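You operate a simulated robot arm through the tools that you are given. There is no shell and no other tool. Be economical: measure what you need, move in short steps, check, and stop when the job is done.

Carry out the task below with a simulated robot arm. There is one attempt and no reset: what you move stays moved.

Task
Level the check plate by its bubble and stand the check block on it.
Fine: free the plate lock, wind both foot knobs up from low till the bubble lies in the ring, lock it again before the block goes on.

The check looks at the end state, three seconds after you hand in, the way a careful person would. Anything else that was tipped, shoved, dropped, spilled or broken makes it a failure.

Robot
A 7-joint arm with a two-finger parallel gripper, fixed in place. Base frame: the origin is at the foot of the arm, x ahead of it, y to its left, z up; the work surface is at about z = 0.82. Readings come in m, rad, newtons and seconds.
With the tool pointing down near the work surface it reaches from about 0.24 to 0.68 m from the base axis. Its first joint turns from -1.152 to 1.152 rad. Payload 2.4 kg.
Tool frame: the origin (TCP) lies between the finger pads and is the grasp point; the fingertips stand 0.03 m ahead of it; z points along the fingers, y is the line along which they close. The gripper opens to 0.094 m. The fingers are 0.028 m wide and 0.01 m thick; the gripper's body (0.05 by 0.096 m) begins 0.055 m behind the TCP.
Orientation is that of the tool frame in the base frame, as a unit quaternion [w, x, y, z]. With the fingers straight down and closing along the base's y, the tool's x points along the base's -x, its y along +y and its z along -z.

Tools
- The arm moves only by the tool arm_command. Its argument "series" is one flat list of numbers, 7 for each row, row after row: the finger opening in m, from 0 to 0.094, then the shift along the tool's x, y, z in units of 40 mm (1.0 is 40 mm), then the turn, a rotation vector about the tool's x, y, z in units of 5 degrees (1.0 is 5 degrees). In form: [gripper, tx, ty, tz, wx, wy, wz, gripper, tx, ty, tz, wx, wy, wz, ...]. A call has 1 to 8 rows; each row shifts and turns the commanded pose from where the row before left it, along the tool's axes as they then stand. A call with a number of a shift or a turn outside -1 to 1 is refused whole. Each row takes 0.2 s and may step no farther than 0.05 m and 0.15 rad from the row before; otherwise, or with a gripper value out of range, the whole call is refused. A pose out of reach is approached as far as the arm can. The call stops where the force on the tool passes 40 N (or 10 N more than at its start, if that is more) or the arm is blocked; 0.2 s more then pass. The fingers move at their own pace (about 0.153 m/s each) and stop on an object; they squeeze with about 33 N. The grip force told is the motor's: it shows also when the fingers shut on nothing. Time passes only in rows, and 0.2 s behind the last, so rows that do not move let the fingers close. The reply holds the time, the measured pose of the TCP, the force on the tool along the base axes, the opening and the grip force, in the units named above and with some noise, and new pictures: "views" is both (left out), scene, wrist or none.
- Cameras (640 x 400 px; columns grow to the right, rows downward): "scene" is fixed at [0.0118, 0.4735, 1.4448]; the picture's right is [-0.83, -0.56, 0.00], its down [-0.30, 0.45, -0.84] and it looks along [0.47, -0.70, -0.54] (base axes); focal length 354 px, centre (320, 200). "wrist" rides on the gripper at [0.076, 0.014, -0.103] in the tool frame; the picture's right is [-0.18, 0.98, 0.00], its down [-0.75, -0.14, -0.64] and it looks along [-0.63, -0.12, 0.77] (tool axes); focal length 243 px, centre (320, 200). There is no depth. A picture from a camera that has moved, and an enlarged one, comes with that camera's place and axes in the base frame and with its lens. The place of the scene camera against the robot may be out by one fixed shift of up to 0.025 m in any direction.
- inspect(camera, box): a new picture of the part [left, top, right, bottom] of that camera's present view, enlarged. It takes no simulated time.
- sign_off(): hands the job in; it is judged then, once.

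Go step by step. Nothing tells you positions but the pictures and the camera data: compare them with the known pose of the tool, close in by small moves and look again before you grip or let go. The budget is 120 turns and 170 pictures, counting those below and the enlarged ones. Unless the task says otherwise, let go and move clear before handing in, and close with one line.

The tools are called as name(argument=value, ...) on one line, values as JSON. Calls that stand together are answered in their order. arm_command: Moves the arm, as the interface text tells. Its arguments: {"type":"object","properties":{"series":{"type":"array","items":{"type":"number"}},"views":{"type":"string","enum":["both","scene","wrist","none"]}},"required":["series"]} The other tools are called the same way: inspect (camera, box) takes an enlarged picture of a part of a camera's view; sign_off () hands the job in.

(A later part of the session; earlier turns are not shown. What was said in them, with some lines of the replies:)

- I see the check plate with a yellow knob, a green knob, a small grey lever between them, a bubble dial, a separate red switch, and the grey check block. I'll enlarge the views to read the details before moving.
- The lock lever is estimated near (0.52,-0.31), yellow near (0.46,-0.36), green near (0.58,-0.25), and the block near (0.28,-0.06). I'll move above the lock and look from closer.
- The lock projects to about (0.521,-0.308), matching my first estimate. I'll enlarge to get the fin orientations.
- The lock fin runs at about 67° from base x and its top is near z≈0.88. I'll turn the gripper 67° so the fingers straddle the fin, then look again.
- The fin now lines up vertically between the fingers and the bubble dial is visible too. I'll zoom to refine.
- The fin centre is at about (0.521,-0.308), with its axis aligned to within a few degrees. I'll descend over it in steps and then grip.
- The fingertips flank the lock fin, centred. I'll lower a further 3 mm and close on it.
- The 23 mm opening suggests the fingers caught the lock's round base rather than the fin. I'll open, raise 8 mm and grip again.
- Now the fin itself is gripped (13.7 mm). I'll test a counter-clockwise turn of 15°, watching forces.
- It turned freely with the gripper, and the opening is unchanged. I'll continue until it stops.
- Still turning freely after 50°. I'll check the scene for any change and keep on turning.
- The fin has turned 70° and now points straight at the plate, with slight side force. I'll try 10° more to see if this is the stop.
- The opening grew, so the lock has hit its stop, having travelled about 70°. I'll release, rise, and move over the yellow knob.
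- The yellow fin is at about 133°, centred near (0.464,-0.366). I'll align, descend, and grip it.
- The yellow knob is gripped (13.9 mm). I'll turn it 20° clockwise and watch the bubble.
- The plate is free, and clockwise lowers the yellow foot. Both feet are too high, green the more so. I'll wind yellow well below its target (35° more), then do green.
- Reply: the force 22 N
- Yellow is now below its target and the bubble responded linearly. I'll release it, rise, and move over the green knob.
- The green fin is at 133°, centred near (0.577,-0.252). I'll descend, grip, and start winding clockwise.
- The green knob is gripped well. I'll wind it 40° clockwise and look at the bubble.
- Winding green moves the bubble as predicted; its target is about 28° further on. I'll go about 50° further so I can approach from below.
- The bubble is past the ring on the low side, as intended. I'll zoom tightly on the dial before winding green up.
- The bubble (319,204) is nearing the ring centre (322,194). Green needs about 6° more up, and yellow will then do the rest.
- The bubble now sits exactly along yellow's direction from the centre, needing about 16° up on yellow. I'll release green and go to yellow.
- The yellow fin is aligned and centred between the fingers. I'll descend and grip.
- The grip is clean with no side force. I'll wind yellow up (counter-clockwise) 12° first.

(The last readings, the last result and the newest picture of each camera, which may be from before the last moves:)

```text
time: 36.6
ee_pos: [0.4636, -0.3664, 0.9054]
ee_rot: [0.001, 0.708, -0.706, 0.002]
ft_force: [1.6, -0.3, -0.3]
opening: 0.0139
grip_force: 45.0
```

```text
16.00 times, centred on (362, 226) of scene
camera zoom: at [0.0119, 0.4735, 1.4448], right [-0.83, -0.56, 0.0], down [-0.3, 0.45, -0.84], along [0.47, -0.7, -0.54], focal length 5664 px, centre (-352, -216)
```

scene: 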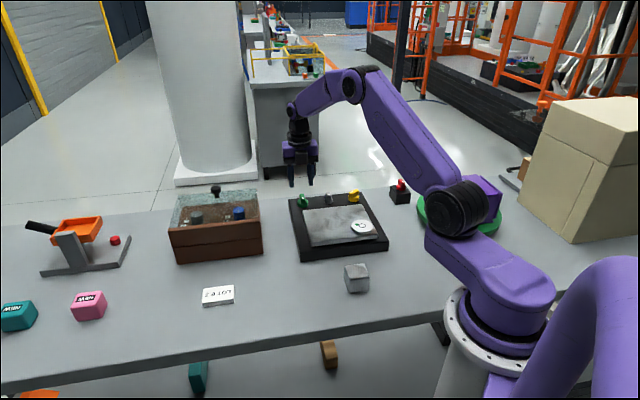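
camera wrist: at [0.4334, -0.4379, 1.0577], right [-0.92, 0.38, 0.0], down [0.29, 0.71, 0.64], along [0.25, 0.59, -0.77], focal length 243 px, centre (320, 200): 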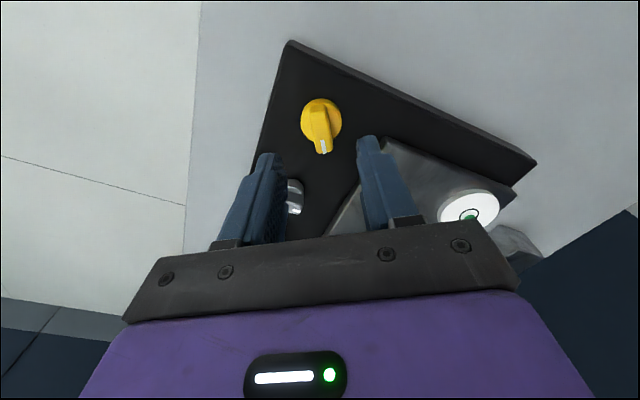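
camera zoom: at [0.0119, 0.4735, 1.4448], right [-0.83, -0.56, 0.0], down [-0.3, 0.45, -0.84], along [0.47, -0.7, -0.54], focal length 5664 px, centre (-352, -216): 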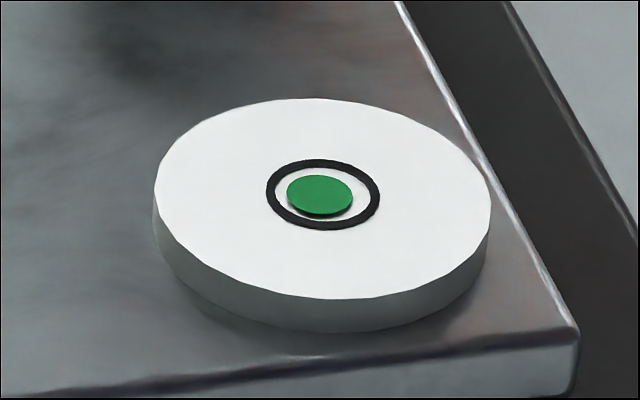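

The bubble is inside the ring and nearly centred. I'll give yellow 3.5° more up to finish.

arm_command(series=[0, 0, 0, 0, 0, 0, -0.7, 0, 0, 0, 0, 0, 0, 0], views="none")

inspect(camera="scene", box=[346, 214, 378, 238])

```text
time: 37.2
ee_pos: [0.4632, -0.3659, 0.9065]
ee_rot: [0.001, 0.729, -0.684, 0.001]
ft_force: [4.7, -1.0, 6.6]
opening: 0.014
grip_force: 44.4
```

```text
16.00 times, centred on (362, 226) of scene
camera zoom: at [0.0118, 0.4735, 1.4448], right [-0.83, -0.56, 0.0], down [-0.3, 0.45, -0.84], along [0.47, -0.7, -0.54], focal length 5664 px, centre (-352, -216)
```

zoom: 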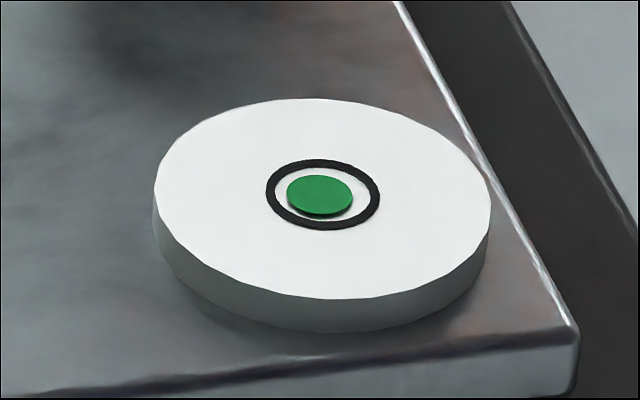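

The bubble hasn't visibly moved, probably grip slack. I'll add another 3° and check.

arm_command(series=[0, 0, 0, 0, 0, 0, -0.6, 0, 0, 0, 0, 0, 0, 0, 0, 0, 0, 0, 0, 0, 0], views="none")

inspect(camera="scene", box=[346, 214, 378, 238])

```text
time: 38.0
ee_pos: [0.4625, -0.3658, 0.9072]
ee_rot: [0.001, 0.746, -0.666, 0.002]
ft_force: [1.2, 3.7, 10.4]
opening: 0.014
grip_force: 44.7
```

```text
16.00 times, centred on (362, 226) of scene
camera zoom: at [0.0117, 0.4738, 1.4447], right [-0.83, -0.56, 0.0], down [-0.3, 0.45, -0.84], along [0.47, -0.7, -0.54], focal length 5664 px, centre (-352, -216)
```

zoom: 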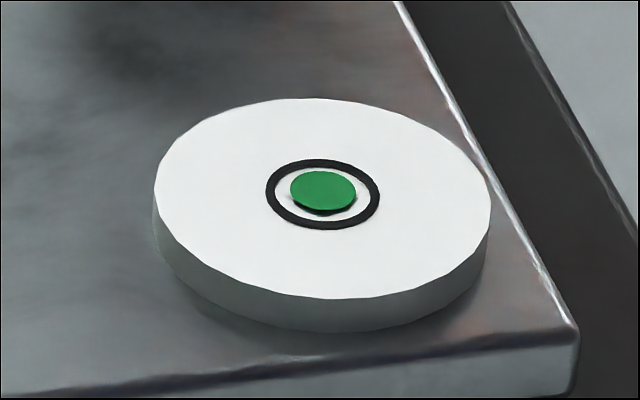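

The bubble now looks centred in the ring. I'll release yellow, rise, and verify from the wrist camera as well.

arm_command(series=[0.045, 0, 0, 0, 0, 0, 0, 0.045, 0, 0, 0, 0, 0, 0, 0.045, 0, 0, -0.6, 0, 0, 0, 0.045, 0, 0, -0.6, 0, 0, 0, 0.045, 0, 0, 0, 0, 0, 0], views="wrist")

inspect(camera="scene", box=[346, 214, 378, 238])

```text
time: 39.2
ee_pos: [0.4621, -0.3664, 0.9545]
ee_rot: [0.001, 0.746, -0.666, 0.0]
ft_force: [0.2, -0.7, 0.0]
opening: 0.0454
grip_force: 0.1
camera wrist: at [0.456, -0.4442, 1.0566], right [-1.0, 0.07, 0.0], down [0.06, 0.77, 0.64], along [0.05, 0.64, -0.77], focal length 243 px, centre (320, 200)
```

wrist: 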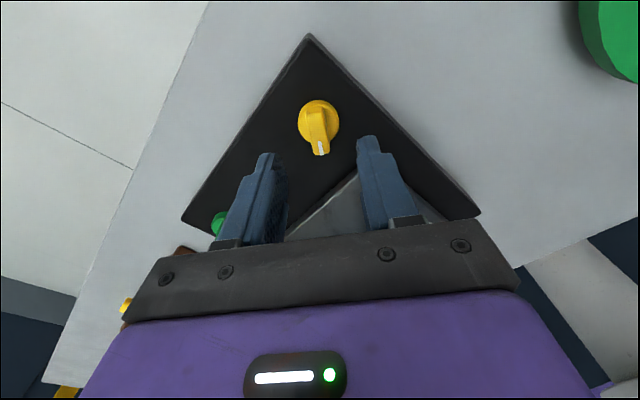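

```text
16.00 times, centred on (362, 226) of scene
camera zoom: at [0.0118, 0.4735, 1.4448], right [-0.83, -0.56, 0.0], down [-0.3, 0.45, -0.84], along [0.47, -0.7, -0.54], focal length 5664 px, centre (-352, -216)
```

zoom: 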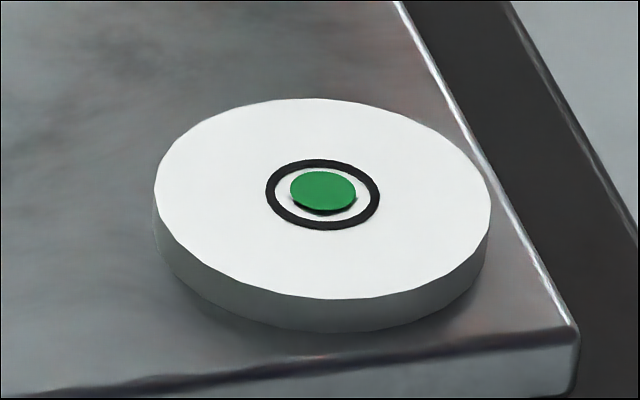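

The bubble stays centred after release. Next I'll go to the lock and align with its fin (about 135°) to lock it.

arm_command(series=[0.045, -0.645, -0.8, 0, 0, 0, 0, 0.045, -0.645, -0.8, 0, 0, 0, 0, 0.045, 0, 0, 0, 0, 0, -1, 0.045, 0, 0, 0, 0, 0, -1, 0.045, 0, 0, 0, 0, 0, -1, 0.045, 0, 0, 0, 0, 0, -1, 0.045, 0, 0, 0, 0, 0, -1, 0.045, 0, 0, 0, 0, 0, -1], views="none")

arm_command(series=[0.045, 0, 0, 0, 0, 0, -1, 0.045, 0, 0, 0, 0, 0, -0.7, 0.045, 0, 0, 0, 0, 0, 0], views="wrist")

inspect(camera="wrist", box=[240, 60, 440, 190])

```text
time: 41.0
ee_pos: [0.5199, -0.3078, 0.9542]
ee_rot: [0.001, 0.893, -0.449, 0.001]
ft_force: [-0.7, 0.5, -0.1]
opening: 0.045
grip_force: 0.0
```

```text
time: 41.8
ee_pos: [0.52, -0.308, 0.9549]
ee_rot: [0.002, 0.924, -0.383, 0.001]
ft_force: [-0.8, 0.2, -0.2]
opening: 0.0446
grip_force: 0.1
camera wrist: at [0.5638, -0.3727, 1.0564], right [-0.82, -0.57, 0.0], down [-0.43, 0.63, 0.64], along [-0.36, 0.53, -0.77], focal length 243 px, centre (320, 200)
```

wrist: 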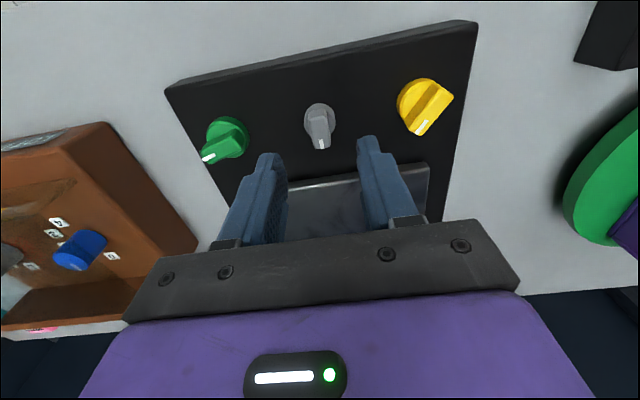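

```text
3.08 times, centred on (340, 125) of wrist
camera zoom: at [0.5638, -0.3727, 1.0564], right [-0.82, -0.57, 0.0], down [-0.43, 0.63, 0.64], along [-0.36, 0.53, -0.77], focal length 746 px, centre (258, 431)
```

zoom: 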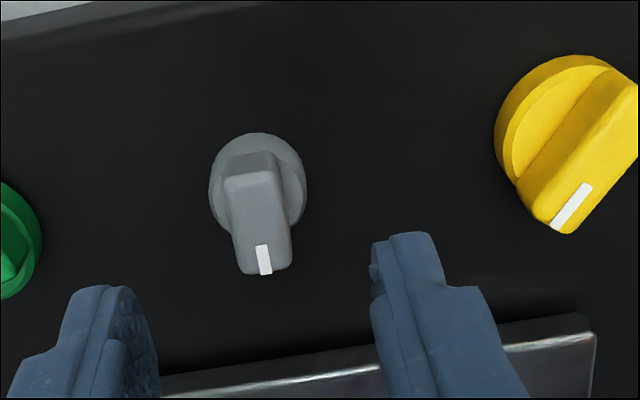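

The lock fin is aligned and centred. I'll descend, grip, and turn it back clockwise.

arm_command(series=[0.04, 0, 0, 0.45, 0, 0, 0, 0.04, 0, 0, 0.45, 0, 0, 0, 0.04, 0, 0, 0.37, 0, 0, 0, 0, 0, 0, 0, 0, 0, 0, 0, 0, 0, 0, 0, 0, 0, 0, 0, 0, 0, 0, 0, 0], views="wrist")

inspect(camera="scene", box=[346, 214, 378, 238])

```text
time: 43.2
ee_pos: [0.5201, -0.306, 0.9037]
ee_rot: [0.001, 0.924, -0.383, -0.001]
ft_force: [-2.6, 1.0, -0.1]
opening: 0.0137
grip_force: 44.7
camera wrist: at [0.5633, -0.3719, 1.0046], right [-0.83, -0.56, 0.0], down [-0.43, 0.63, 0.64], along [-0.36, 0.53, -0.77], focal length 243 px, centre (320, 200)
```

wrist: 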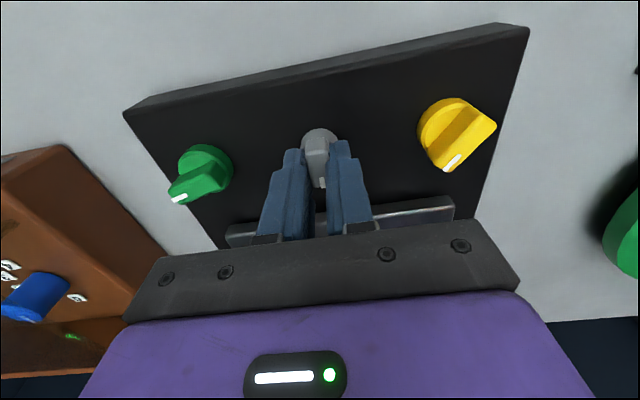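

```text
16.00 times, centred on (362, 226) of scene
camera zoom: at [0.0117, 0.4735, 1.4448], right [-0.83, -0.56, 0.0], down [-0.3, 0.45, -0.84], along [0.47, -0.7, -0.54], focal length 5664 px, centre (-352, -216)
```

zoom: 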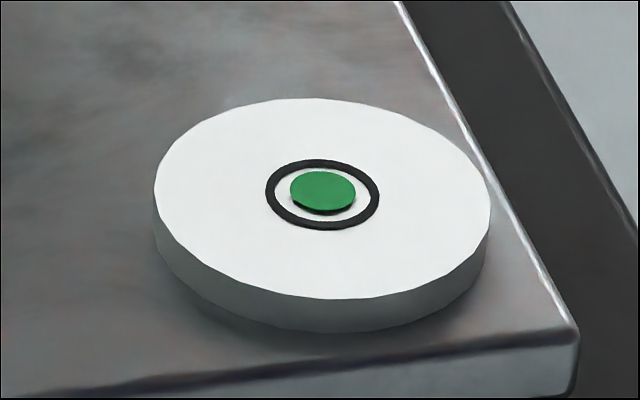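

The lock is gripped and the bubble is undisturbed. I'll turn clockwise 70° and a bit beyond, to the stop.

arm_command(series=[0, 0, 0, 0, 0, 0, 1, 0, 0, 0, 0, 0, 0, 1, 0, 0, 0, 0, 0, 0, 1, 0, 0, 0, 0, 0, 0, 1, 0, 0, 0, 0, 0, 0, 1, 0, 0, 0, 0, 0, 0, 1, 0, 0, 0, 0, 0, 0, 1, 0, 0, 0, 0, 0, 0, 1], views="none")

arm_command(series=[0, 0, 0, 0, 0, 0, 1, 0, 0, 0, 0, 0, 0, 1, 0, 0, 0, 0, 0, 0, 1, 0, 0, 0, 0, 0, 0, 1, 0, 0, 0, 0, 0, 0, 1, 0, 0, 0, 0, 0, 0, 1, 0, 0, 0, 0, 0, 0, 0], views="wrist")

inspect(camera="scene", box=[346, 214, 378, 238])

```text
time: 45.0
ee_pos: [0.5201, -0.3068, 0.9033]
ee_rot: [0.001, 0.736, -0.677, -0.001]
ft_force: [-8.6, 4.7, -3.3]
opening: 0.014
grip_force: 45.5
```

```text
time: 46.6
ee_pos: [0.5197, -0.3074, 0.9025]
ee_rot: [-0.001, -0.537, 0.844, 0.0]
ft_force: [-9.1, 6.7, -3.3]
opening: 0.014
grip_force: 45.2
camera wrist: at [0.4745, -0.3708, 1.0047], right [-0.81, 0.58, 0.0], down [0.45, 0.62, 0.64], along [0.37, 0.52, -0.77], focal length 243 px, centre (320, 200)
```

wrist: 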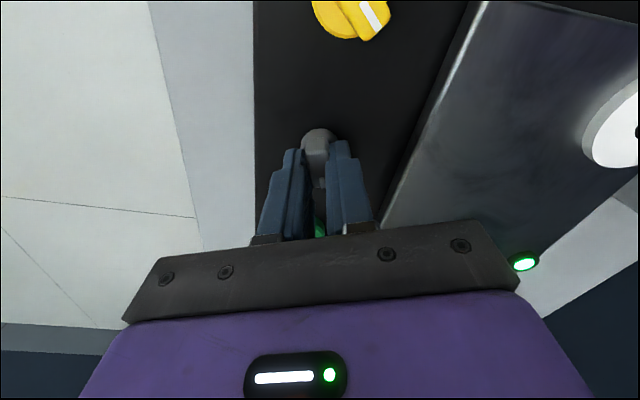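

```text
16.00 times, centred on (362, 226) of scene
camera zoom: at [0.0116, 0.4736, 1.4447], right [-0.83, -0.56, 0.0], down [-0.3, 0.45, -0.84], along [0.47, -0.7, -0.54], focal length 5664 px, centre (-352, -216)
```

zoom: 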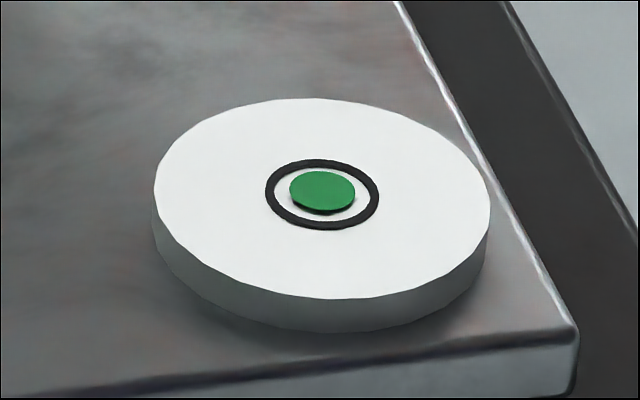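

A green light has appeared near the plate in the wrist view. I'll inspect it, and continue turning the lock gently to find its stop.

inspect(camera="wrist", box=[470, 220, 590, 300])

arm_command(series=[0, 0, 0, 0, 0, 0, 1, 0, 0, 0, 0, 0, 0, 1, 0, 0, 0, 0, 0, 0, 0], views="both")

```text
5.00 times, centred on (530, 260) of wrist
camera zoom: at [0.4745, -0.3708, 1.0047], right [-0.81, 0.58, 0.0], down [0.45, 0.62, 0.64], along [0.37, 0.52, -0.77], focal length 1213 px, centre (-730, -100)
```

zoom: 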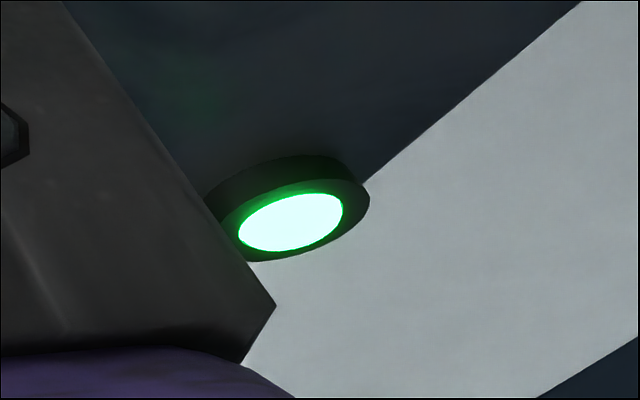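

```text
time: 47.4
ee_pos: [0.5179, -0.3084, 0.903]
ee_rot: [-0.001, -0.461, 0.887, -0.001]
ft_force: [-12.4, 2.7, -4.4]
opening: 0.0176
grip_force: 44.7
camera wrist: at [0.4639, -0.3627, 1.0048], right [-0.7, 0.72, 0.0], down [0.55, 0.54, 0.64], along [0.46, 0.45, -0.77], focal length 243 px, centre (320, 200)
```

scene: 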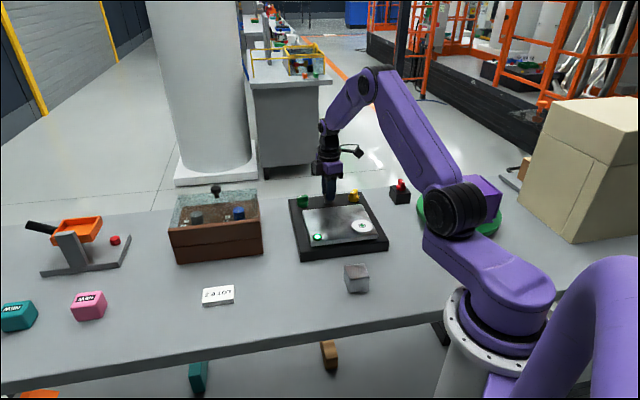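
wrist: 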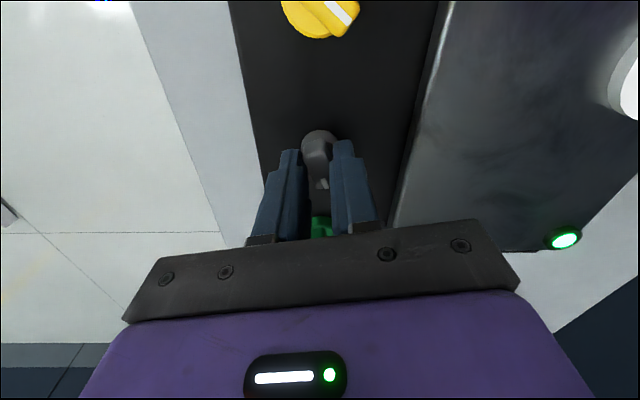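

The lock reached its stop (the opening rose to 17.6 mm at about the original position), and a green lamp is lit on the plate's corner. I'll release, rise, and look at the plate.

arm_command(series=[0.045, 0, 0, 0, 0, 0, 0, 0.045, 0, 0, 0, 0, 0, 0, 0.045, 0, 0, -0.7, 0, 0, 0, 0.045, 0, 0, -1, 0, 0, 0, 0.045, 0, 0, -1, 0, 0, 0, 0.045, 0, 0, -1, 0, 0, 0, 0.045, 0, 0, 0, 0, 0, 0], views="wrist")

inspect(camera="scene", box=[280, 180, 400, 300])

inspect(camera="scene", box=[346, 214, 378, 238])

```text
time: 49.0
ee_pos: [0.5174, -0.3078, 1.0513]
ee_rot: [-0.001, -0.462, 0.887, -0.001]
ft_force: [0.3, 0.1, -0.6]
opening: 0.0451
grip_force: 0.1
camera wrist: at [0.4626, -0.3625, 1.1532], right [-0.7, 0.72, 0.0], down [0.55, 0.54, 0.64], along [0.46, 0.45, -0.77], focal length 243 px, centre (320, 200)
```

wrist: 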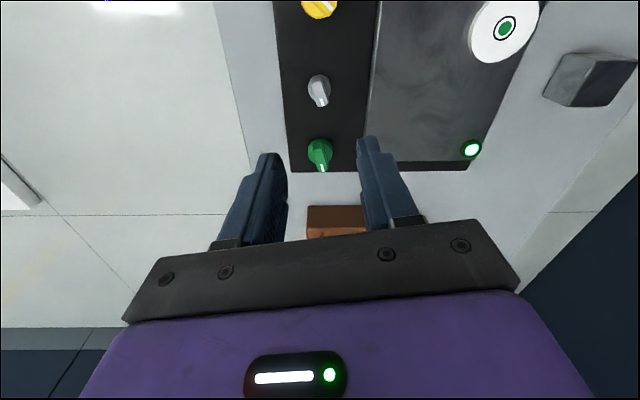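

```text
3.33 times, centred on (340, 240) of scene
camera zoom: at [0.0118, 0.4735, 1.4448], right [-0.83, -0.56, 0.0], down [-0.3, 0.45, -0.84], along [0.47, -0.7, -0.54], focal length 1180 px, centre (253, 67)
```

zoom: 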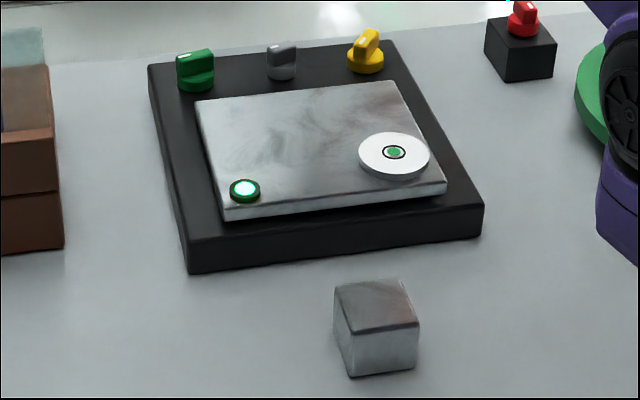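

```text
16.00 times, centred on (362, 226) of scene
camera zoom: at [0.0118, 0.4735, 1.4448], right [-0.83, -0.56, 0.0], down [-0.3, 0.45, -0.84], along [0.47, -0.7, -0.54], focal length 5664 px, centre (-352, -216)
```

zoom: 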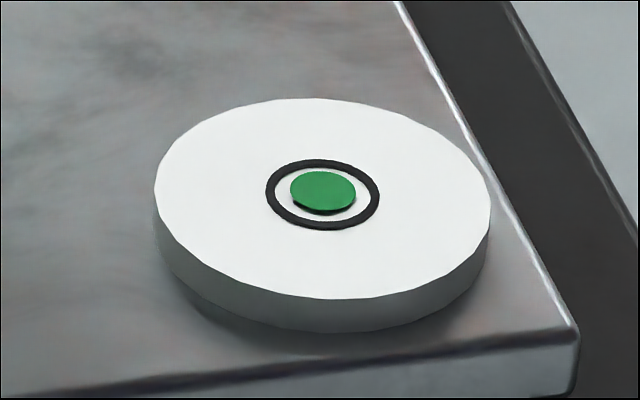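

The lamp and the bubble both agree: the plate is level and locked. Now I'll move toward the block, near (0.28,-0.06), to see it from above.

arm_command(series=[0.08, -0.19, 0.933, 0, 0, 0, 0, 0.08, -0.19, 0.933, 0, 0, 0, 0, 0.08, -0.19, 0.933, 0, 0, 0, 0, 0.08, -0.19, 0.933, 0, 0, 0, 0, 0.08, -0.19, 0.933, 0, 0, 0, 0, 0.08, -0.19, 0.933, 0, 0, 0, 0, 0.08, -0.19, 0.933, 0, 0, 0, 0, 0.08, -0.19, 0.933, 0, 0, 0, 0], views="both")

```text
time: 50.8
ee_pos: [0.3102, -0.0839, 1.05]
ee_rot: [0.0, -0.46, 0.888, -0.001]
ft_force: [-0.8, 0.0, 0.0]
opening: 0.0801
grip_force: 0.1
camera wrist: at [0.2544, -0.1391, 1.1521], right [-0.7, 0.72, 0.0], down [0.55, 0.54, 0.64], along [0.46, 0.45, -0.77], focal length 243 px, centre (320, 200)
```

scene: 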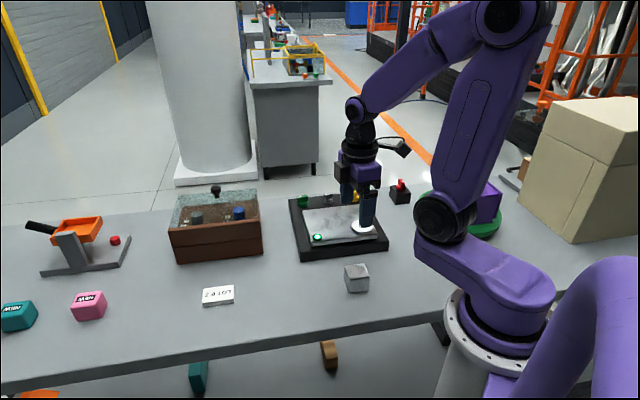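
wrist: 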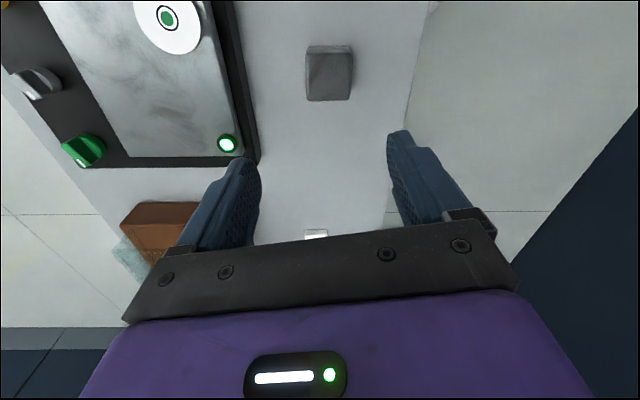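

The block is in good view. I'll zoom to get its pose.

inspect(camera="wrist", box=[270, 20, 390, 120])

inspect(camera="wrist", box=[0, 0, 270, 180])

```text
4.00 times, centred on (330, 70) of wrist
camera zoom: at [0.2544, -0.1391, 1.1521], right [-0.7, 0.72, 0.0], down [0.55, 0.54, 0.64], along [0.46, 0.45, -0.77], focal length 970 px, centre (280, 720)
```

zoom: 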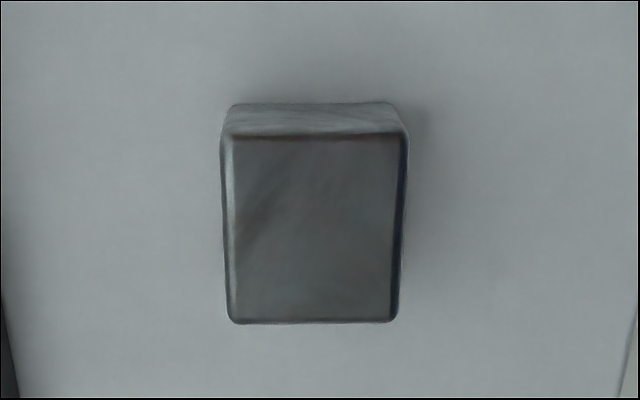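

```text
2.22 times, centred on (135, 90) of wrist
camera zoom: at [0.2544, -0.1391, 1.1521], right [-0.7, 0.72, 0.0], down [0.55, 0.54, 0.64], along [0.46, 0.45, -0.77], focal length 539 px, centre (731, 444)
```

zoom: 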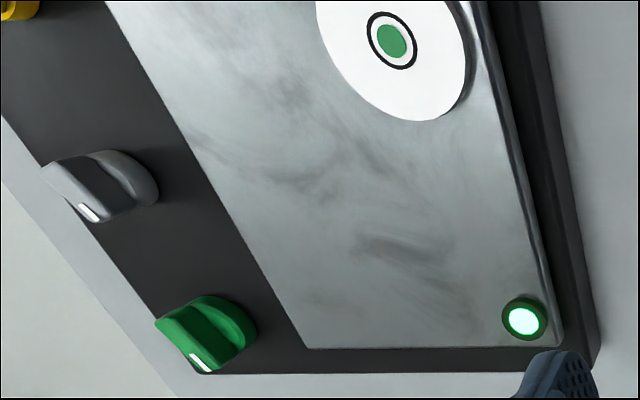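

The block is a 46 mm cube with sides at 45°, centred near (0.295,-0.086). I'll rotate to yaw 45°, centre over it, descend partly, and look.

arm_command(series=[0.08, 0.26, 0.28, 0, 0, 0, 0, 0.08, 0, 0, 0.5, 0, 0, 1, 0.08, 0, 0, 0.75, 0, 0, 0.96, 0.08, 0, 0, 0.75, 0, 0, 0, 0.08, 0, 0, 0, 0, 0, 0], views="both")

inspect(camera="wrist", box=[240, 50, 400, 170])

```text
time: 52.0
ee_pos: [0.2963, -0.0882, 0.9704]
ee_rot: [0.0, -0.385, 0.923, 0.0]
ft_force: [0.2, 0.5, 0.7]
opening: 0.0803
grip_force: 0.1
camera wrist: at [0.2321, -0.1326, 1.0727], right [-0.57, 0.82, 0.0], down [0.63, 0.44, 0.64], along [0.53, 0.36, -0.77], focal length 243 px, centre (320, 200)
```

scene: 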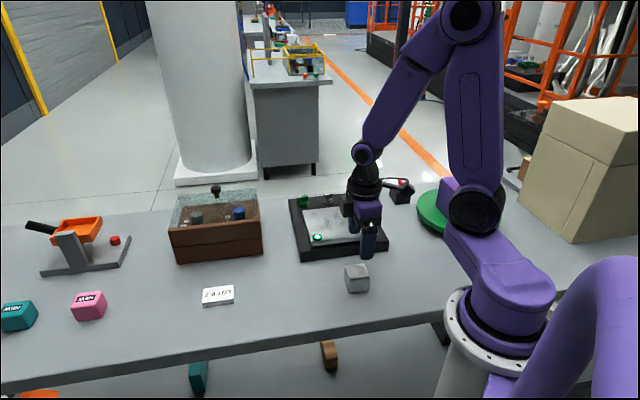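
wrist: 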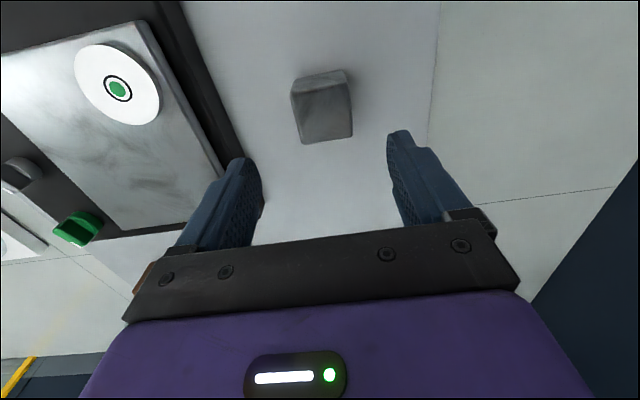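

```text
3.33 times, centred on (320, 110) of wrist
camera zoom: at [0.2321, -0.1326, 1.0727], right [-0.57, 0.82, 0.0], down [0.63, 0.44, 0.64], along [0.53, 0.36, -0.77], focal length 809 px, centre (320, 500)
```

zoom: 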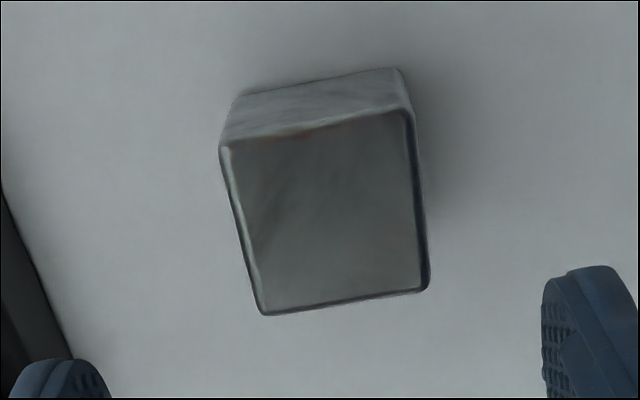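

The block centre computes to (0.296,-0.087) with sides at 135°, so I'm aligned. I'll descend to TCP 0.86, with the tips 1 cm above the table, and grip.

arm_command(series=[0.08, 0, 0.03, 0.7, 0, 0, 0, 0.08, 0, 0, 0.7, 0, 0, 0, 0.08, 0, 0, 0.7, 0, 0, 0, 0.08, 0, 0, 0.66, 0, 0, 0, 0.08, 0, 0, 0, 0, 0, 0], views="both")

```text
time: 53.2
ee_pos: [0.2939, -0.0872, 0.8593]
ee_rot: [0.0, -0.384, 0.923, -0.001]
ft_force: [-0.5, -0.4, 0.0]
opening: 0.08
grip_force: 0.1
camera wrist: at [0.2298, -0.1332, 0.9612], right [-0.57, 0.82, 0.0], down [0.63, 0.44, 0.64], along [0.53, 0.36, -0.77], focal length 243 px, centre (320, 200)
```

scene: 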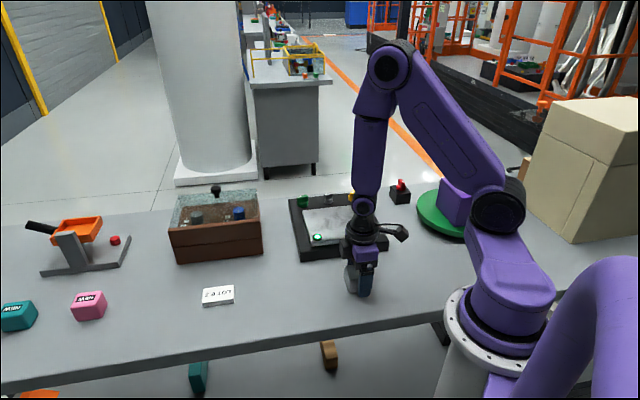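
wrist: 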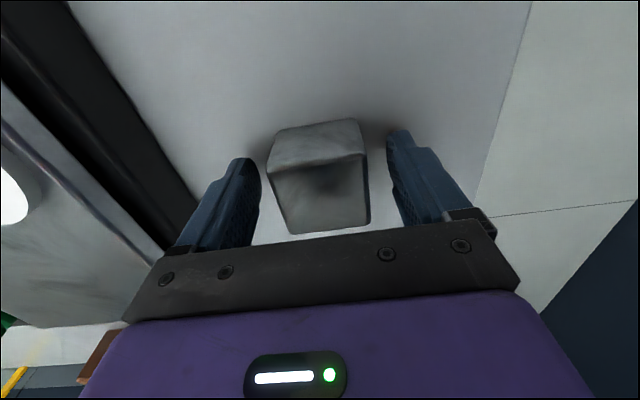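

The fingers straddle the block, centred and clear of the plate's base. I'll close the gripper.

arm_command(series=[0.04, 0, 0, 0, 0, 0, 0, 0.03, 0, 0, 0, 0, 0, 0, 0.03, 0, 0, 0, 0, 0, 0], views="none")

arm_command(series=[0.03, 0, 0, -0.5, 0, 0, 0, 0.03, 0, 0, -0.5, 0, 0, 0, 0.03, 0, 0, -0.75, 0, 0, 0, 0.03, 0, 0, -0.75, 0, 0, 0, 0.03, 0, 0, 0, 0, 0, 0], views="both")

```text
time: 54.0
ee_pos: [0.2934, -0.0898, 0.8606]
ee_rot: [0.001, -0.384, 0.923, -0.002]
ft_force: [-0.3, 0.8, 0.0]
opening: 0.0544
grip_force: 33.0
```

```text
time: 55.2
ee_pos: [0.2963, -0.0896, 0.9604]
ee_rot: [0.0, -0.385, 0.923, -0.001]
ft_force: [0.2, -0.5, -2.9]
opening: 0.0542
grip_force: 32.8
camera wrist: at [0.2318, -0.1334, 1.0626], right [-0.57, 0.82, 0.0], down [0.63, 0.44, 0.64], along [0.53, 0.36, -0.77], focal length 243 px, centre (320, 200)
```

scene: 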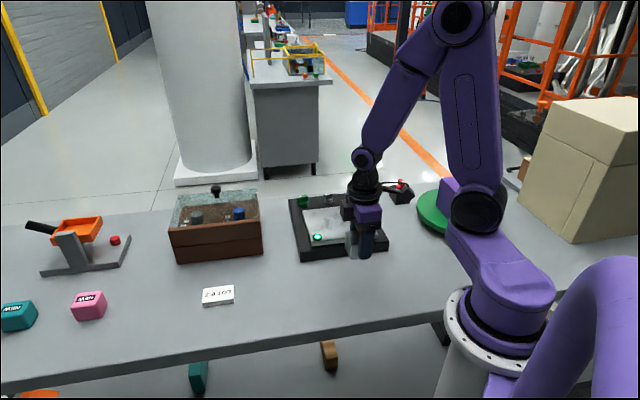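
wrist: 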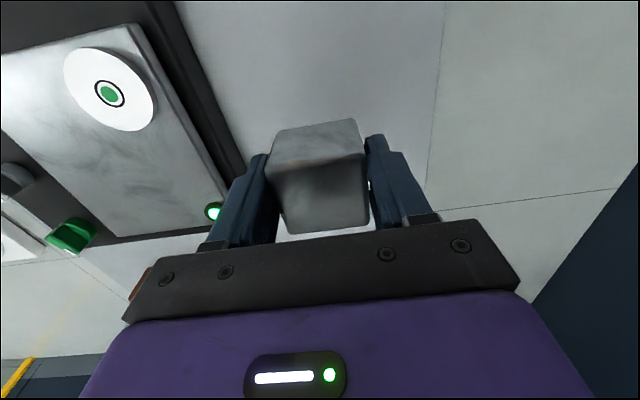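

The block lifted (about 0.3 kg), though the 54 mm opening is wider than I computed. I'll look closely at how it sits in the grip.

inspect(camera="wrist", box=[230, 100, 430, 260])

inspect(camera="scene", box=[290, 170, 420, 280])

```text
2.50 times, centred on (330, 180) of wrist
camera zoom: at [0.2318, -0.1334, 1.0626], right [-0.57, 0.82, 0.0], down [0.63, 0.44, 0.64], along [0.53, 0.36, -0.77], focal length 606 px, centre (295, 250)
```

zoom: 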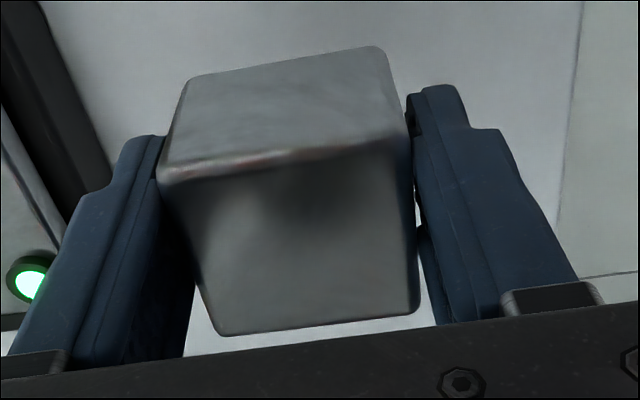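

```text
3.64 times, centred on (355, 225) of scene
camera zoom: at [0.0118, 0.4735, 1.4448], right [-0.83, -0.56, 0.0], down [-0.3, 0.45, -0.84], along [0.47, -0.7, -0.54], focal length 1287 px, centre (193, 109)
```

zoom: 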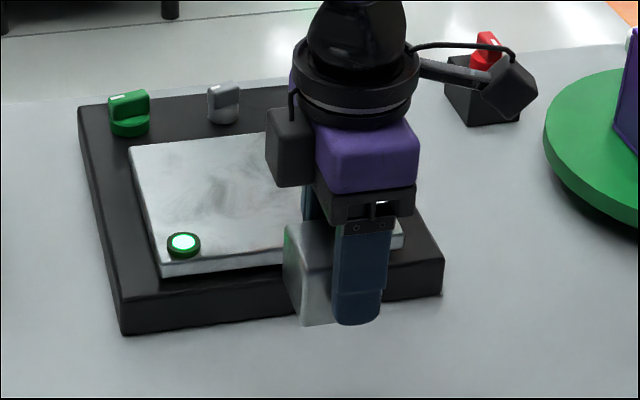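

The block is firmly held and upright. The target is the open middle of the plate, about (0.448,-0.216), clear of dial and lamp. I'll raise a little and carry it over.

arm_command(series=[0.03, 0, 0, -0.6, 0, 0, 0, 0.03, -0.09, -0.98, 0, 0, 0, 0, 0.03, -0.09, -0.98, 0, 0, 0, 0, 0.03, -0.09, -0.98, 0, 0, 0, 0, 0.03, -0.09, -0.98, 0, 0, 0, 0, 0.03, -0.09, -0.98, 0, 0, 0, 0, 0.03, 0, 0, 0, 0, 0, 0], views="both")

inspect(camera="scene", box=[280, 160, 410, 270])

inspect(camera="wrist", box=[200, 60, 440, 260])

```text
time: 56.8
ee_pos: [0.4457, -0.2141, 0.9836]
ee_rot: [0.0, -0.385, 0.923, -0.001]
ft_force: [-0.8, 0.0, -2.8]
opening: 0.0541
grip_force: 33.0
camera wrist: at [0.382, -0.2585, 1.0862], right [-0.57, 0.82, 0.0], down [0.63, 0.44, 0.64], along [0.53, 0.36, -0.77], focal length 243 px, centre (320, 200)
```

scene: 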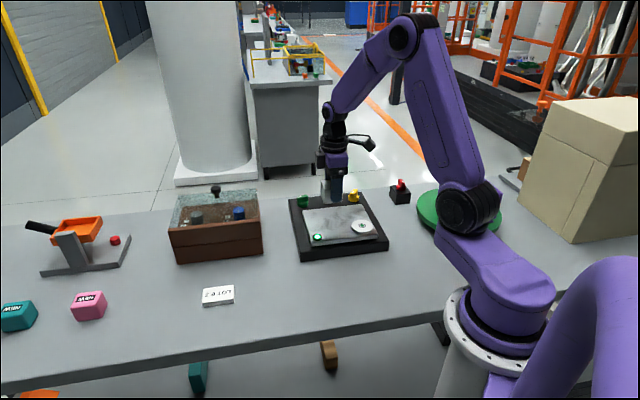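
wrist: 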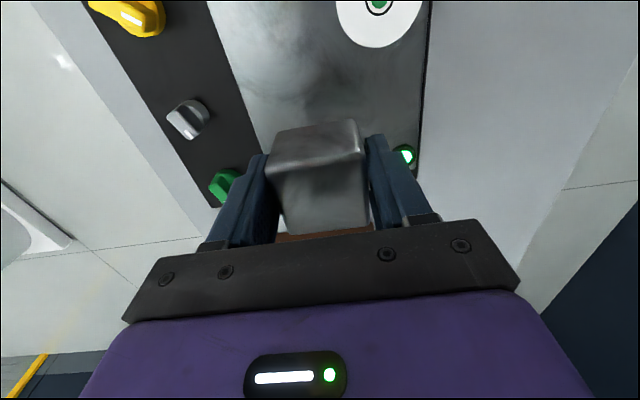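

```text
3.64 times, centred on (345, 215) of scene
camera zoom: at [0.0119, 0.4735, 1.4448], right [-0.83, -0.56, 0.0], down [-0.3, 0.45, -0.84], along [0.47, -0.7, -0.54], focal length 1287 px, centre (229, 146)
```

zoom: 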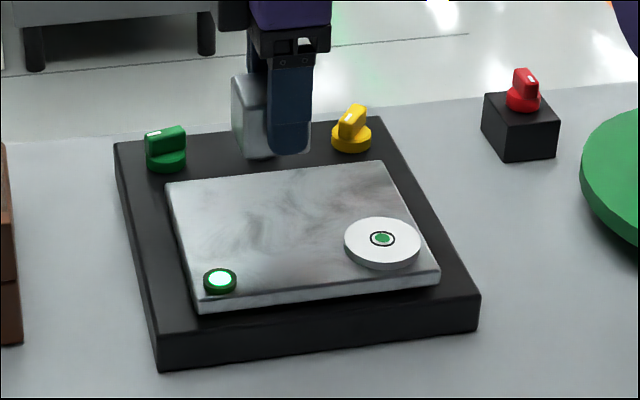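

```text
2.00 times, centred on (320, 160) of wrist
camera zoom: at [0.382, -0.2585, 1.0862], right [-0.57, 0.82, 0.0], down [0.63, 0.44, 0.64], along [0.53, 0.36, -0.77], focal length 485 px, centre (320, 280)
```

zoom: 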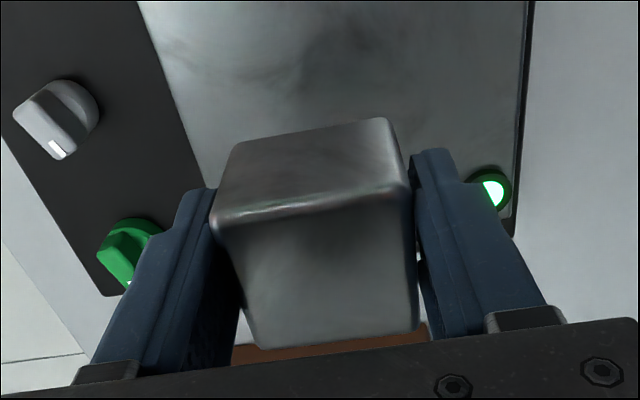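

The block hangs over the open middle of the plate, clear of dial and lamp. I'll lower it 6 cm, then in small steps to contact.

arm_command(series=[0.03, 0, 0, 0.5, 0, 0, 0, 0.03, 0, 0, 0.5, 0, 0, 0, 0.03, 0, 0, 0.4, 0, 0, 0, 0.03, 0, 0, 0, 0, 0, 0], views="none")

inspect(camera="scene", box=[300, 180, 390, 260])

inspect(camera="wrist", box=[200, 60, 440, 260])

```text
time: 57.8
ee_pos: [0.4472, -0.2132, 0.9283]
ee_rot: [0.0, -0.384, 0.923, -0.001]
ft_force: [0.4, -0.4, -2.1]
opening: 0.0543
grip_force: 33.5
```

```text
5.00 times, centred on (345, 220) of scene
camera zoom: at [0.0118, 0.4735, 1.4448], right [-0.83, -0.56, 0.0], down [-0.3, 0.45, -0.84], along [0.47, -0.7, -0.54], focal length 1770 px, centre (195, 100)
```

zoom: 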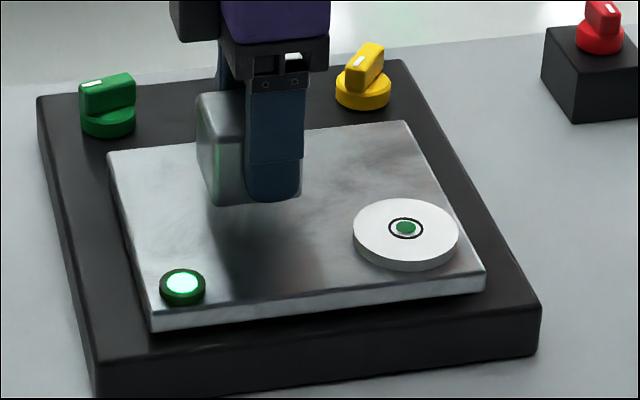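

```text
2.00 times, centred on (320, 160) of wrist
camera zoom: at [0.3824, -0.2583, 1.0299], right [-0.57, 0.82, 0.0], down [0.63, 0.44, 0.64], along [0.53, 0.36, -0.77], focal length 485 px, centre (320, 280)
```

zoom: 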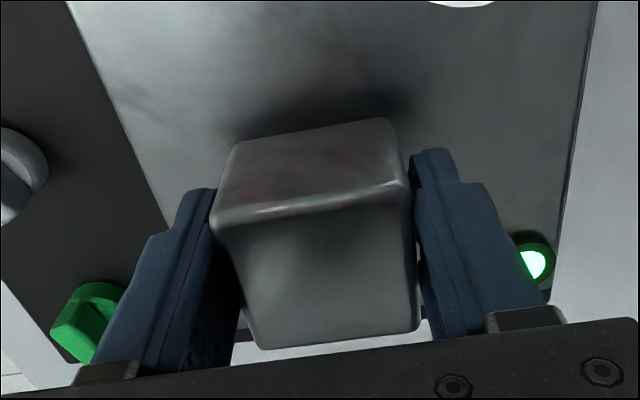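

The block is a couple of centimetres above the plate, with the fingers clear of the lamp. I'll continue down in small steps.

arm_command(series=[0.03, 0, 0, 0.1, 0, 0, 0, 0.03, 0, 0, 0.1, 0, 0, 0, 0.03, 0, 0, 0.1, 0, 0, 0], views="none")

inspect(camera="scene", box=[320, 190, 370, 230])

```text
time: 58.6
ee_pos: [0.445, -0.2132, 0.9172]
ee_rot: [-0.001, -0.384, 0.923, -0.001]
ft_force: [0.3, 0.5, -2.1]
opening: 0.0542
grip_force: 33.0
```

```text
10.00 times, centred on (345, 210) of scene
camera zoom: at [0.0118, 0.4735, 1.4448], right [-0.83, -0.56, 0.0], down [-0.3, 0.45, -0.84], along [0.47, -0.7, -0.54], focal length 3540 px, centre (70, 100)
```

zoom: 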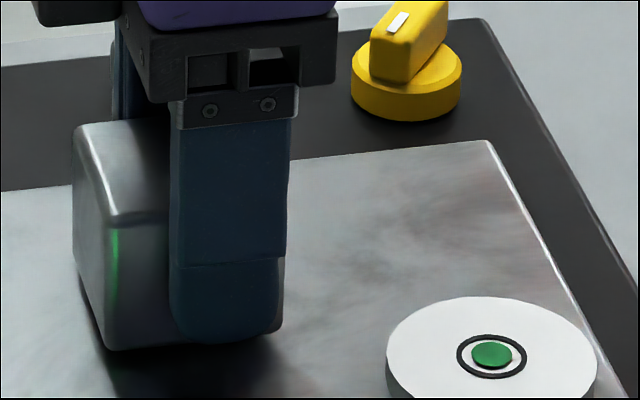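

Still no contact, but the shadow under the block is closing. I'll continue in 2 mm steps.

arm_command(series=[0.03, 0, 0, 0.06, 0, 0, 0, 0.03, 0, 0, 0.06, 0, 0, 0], views="none")

inspect(camera="scene", box=[320, 190, 370, 230])

```text
time: 59.2
ee_pos: [0.446, -0.2135, 0.9129]
ee_rot: [0.001, -0.384, 0.923, -0.002]
ft_force: [-2.8, 4.8, 22.9]
opening: 0.0542
grip_force: 33.5
```

```text
10.00 times, centred on (345, 210) of scene
camera zoom: at [0.0114, 0.4738, 1.4447], right [-0.83, -0.56, 0.0], down [-0.3, 0.45, -0.84], along [0.47, -0.7, -0.54], focal length 3540 px, centre (70, 100)
```

zoom: 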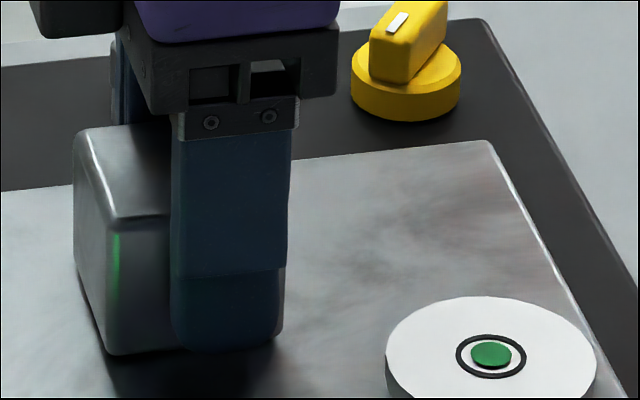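

Contact with the plate (23 N). I'll ease the pressure by under a millimetre, then open gently.

arm_command(series=[0.03, 0, 0, -0.02, 0, 0, 0, 0.03, 0, 0, 0, 0, 0, 0, 0.06, 0, 0, 0, 0, 0, 0, 0.075, 0, 0, 0, 0, 0, 0, 0.075, 0, 0, 0, 0, 0, 0], views="wrist")

inspect(camera="scene", box=[300, 180, 390, 260])

```text
time: 60.4
ee_pos: [0.4446, -0.2137, 0.9125]
ee_rot: [0.0, -0.384, 0.923, -0.001]
ft_force: [1.2, 0.1, -0.8]
opening: 0.0749
grip_force: 0.0
camera wrist: at [0.3814, -0.2585, 1.0141], right [-0.57, 0.82, 0.0], down [0.63, 0.44, 0.64], along [0.53, 0.36, -0.77], focal length 243 px, centre (320, 200)
```

wrist: 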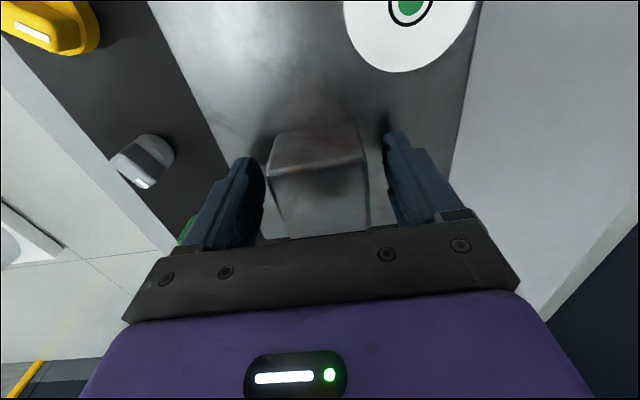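

```text
5.00 times, centred on (345, 220) of scene
camera zoom: at [0.0118, 0.4735, 1.4448], right [-0.83, -0.56, 0.0], down [-0.3, 0.45, -0.84], along [0.47, -0.7, -0.54], focal length 1770 px, centre (195, 100)
```

zoom: 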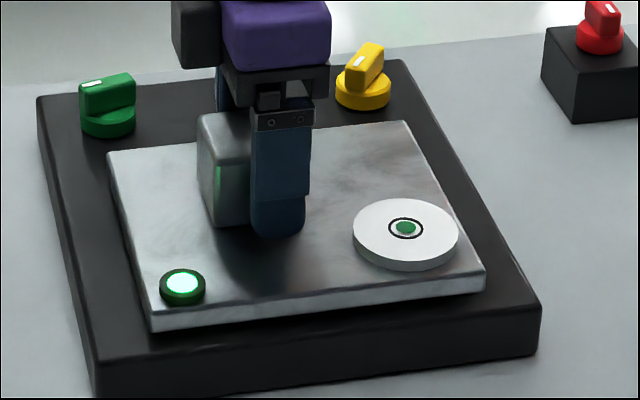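

The block stands on the plate, released. I'll rise straight up and move clear.

arm_command(series=[0.075, 0, 0, -0.5, 0, 0, 0, 0.075, 0, 0, -0.7, 0, 0, 0, 0.075, 0, 0, -1, 0, 0, 0, 0.075, 0, 0, -1, 0, 0, 0, 0.075, 0, 0, -1, 0, 0, 0, 0.075, 0, 0, -1, 0, 0, 0, 0.075, 0, 0, 0, 0, 0, 0], views="both")

inspect(camera="scene", box=[280, 170, 410, 270])

inspect(camera="scene", box=[346, 214, 378, 238])

```text
time: 62.0
ee_pos: [0.4468, -0.2146, 1.1202]
ee_rot: [0.0, -0.385, 0.923, -0.001]
ft_force: [1.0, 0.2, -0.3]
opening: 0.075
grip_force: 0.1
camera wrist: at [0.3824, -0.2583, 1.2217], right [-0.57, 0.82, 0.0], down [0.63, 0.44, 0.64], along [0.53, 0.36, -0.77], focal length 243 px, centre (320, 200)
```

scene: 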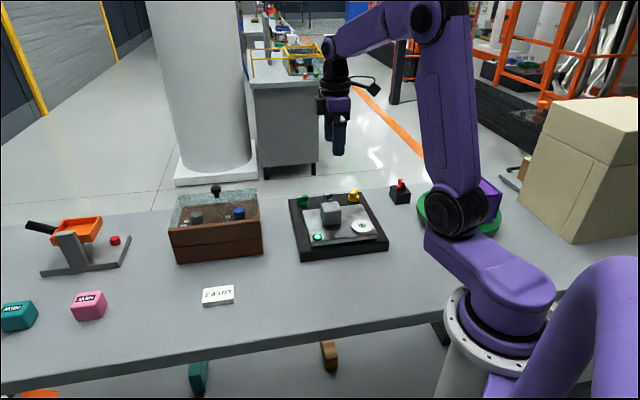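
wrist: 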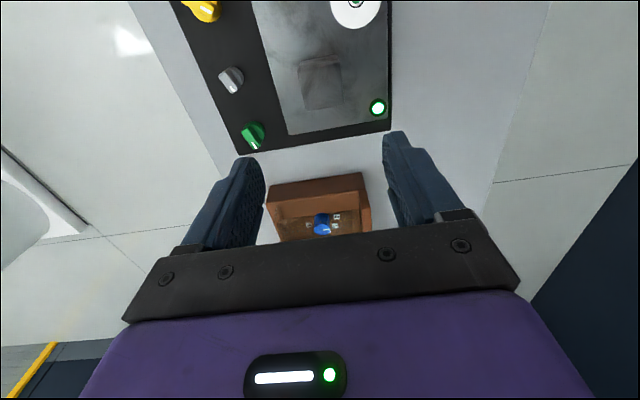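

```text
4.00 times, centred on (345, 220) of scene
camera zoom: at [0.0118, 0.4735, 1.4448], right [-0.83, -0.56, 0.0], down [-0.3, 0.45, -0.84], along [0.47, -0.7, -0.54], focal length 1416 px, centre (220, 120)
```

zoom: 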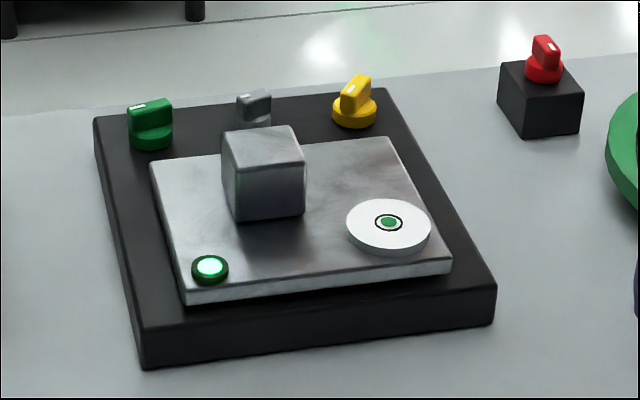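

```text
16.00 times, centred on (362, 226) of scene
camera zoom: at [0.0118, 0.4735, 1.4448], right [-0.83, -0.56, 0.0], down [-0.3, 0.45, -0.84], along [0.47, -0.7, -0.54], focal length 5664 px, centre (-352, -216)
```

zoom: 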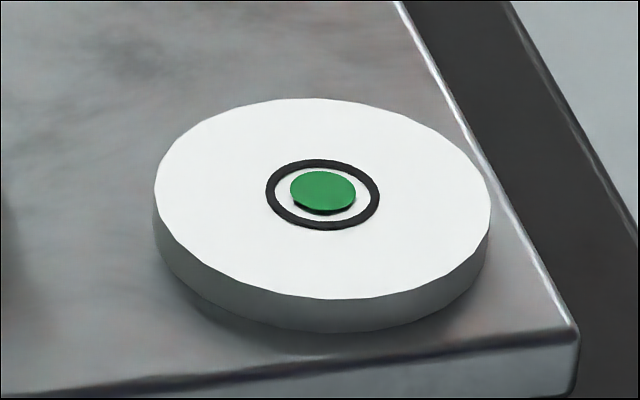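

The block stands squarely on the plate, the bubble is in the ring, the lock is on, the lamp is lit, and the arm is clear. I'll hand in.

sign_off()

```text
The job is handed in.
```

The plate is level and locked, with its bubble in the ring, and the check block stands on it; nothing else was moved.
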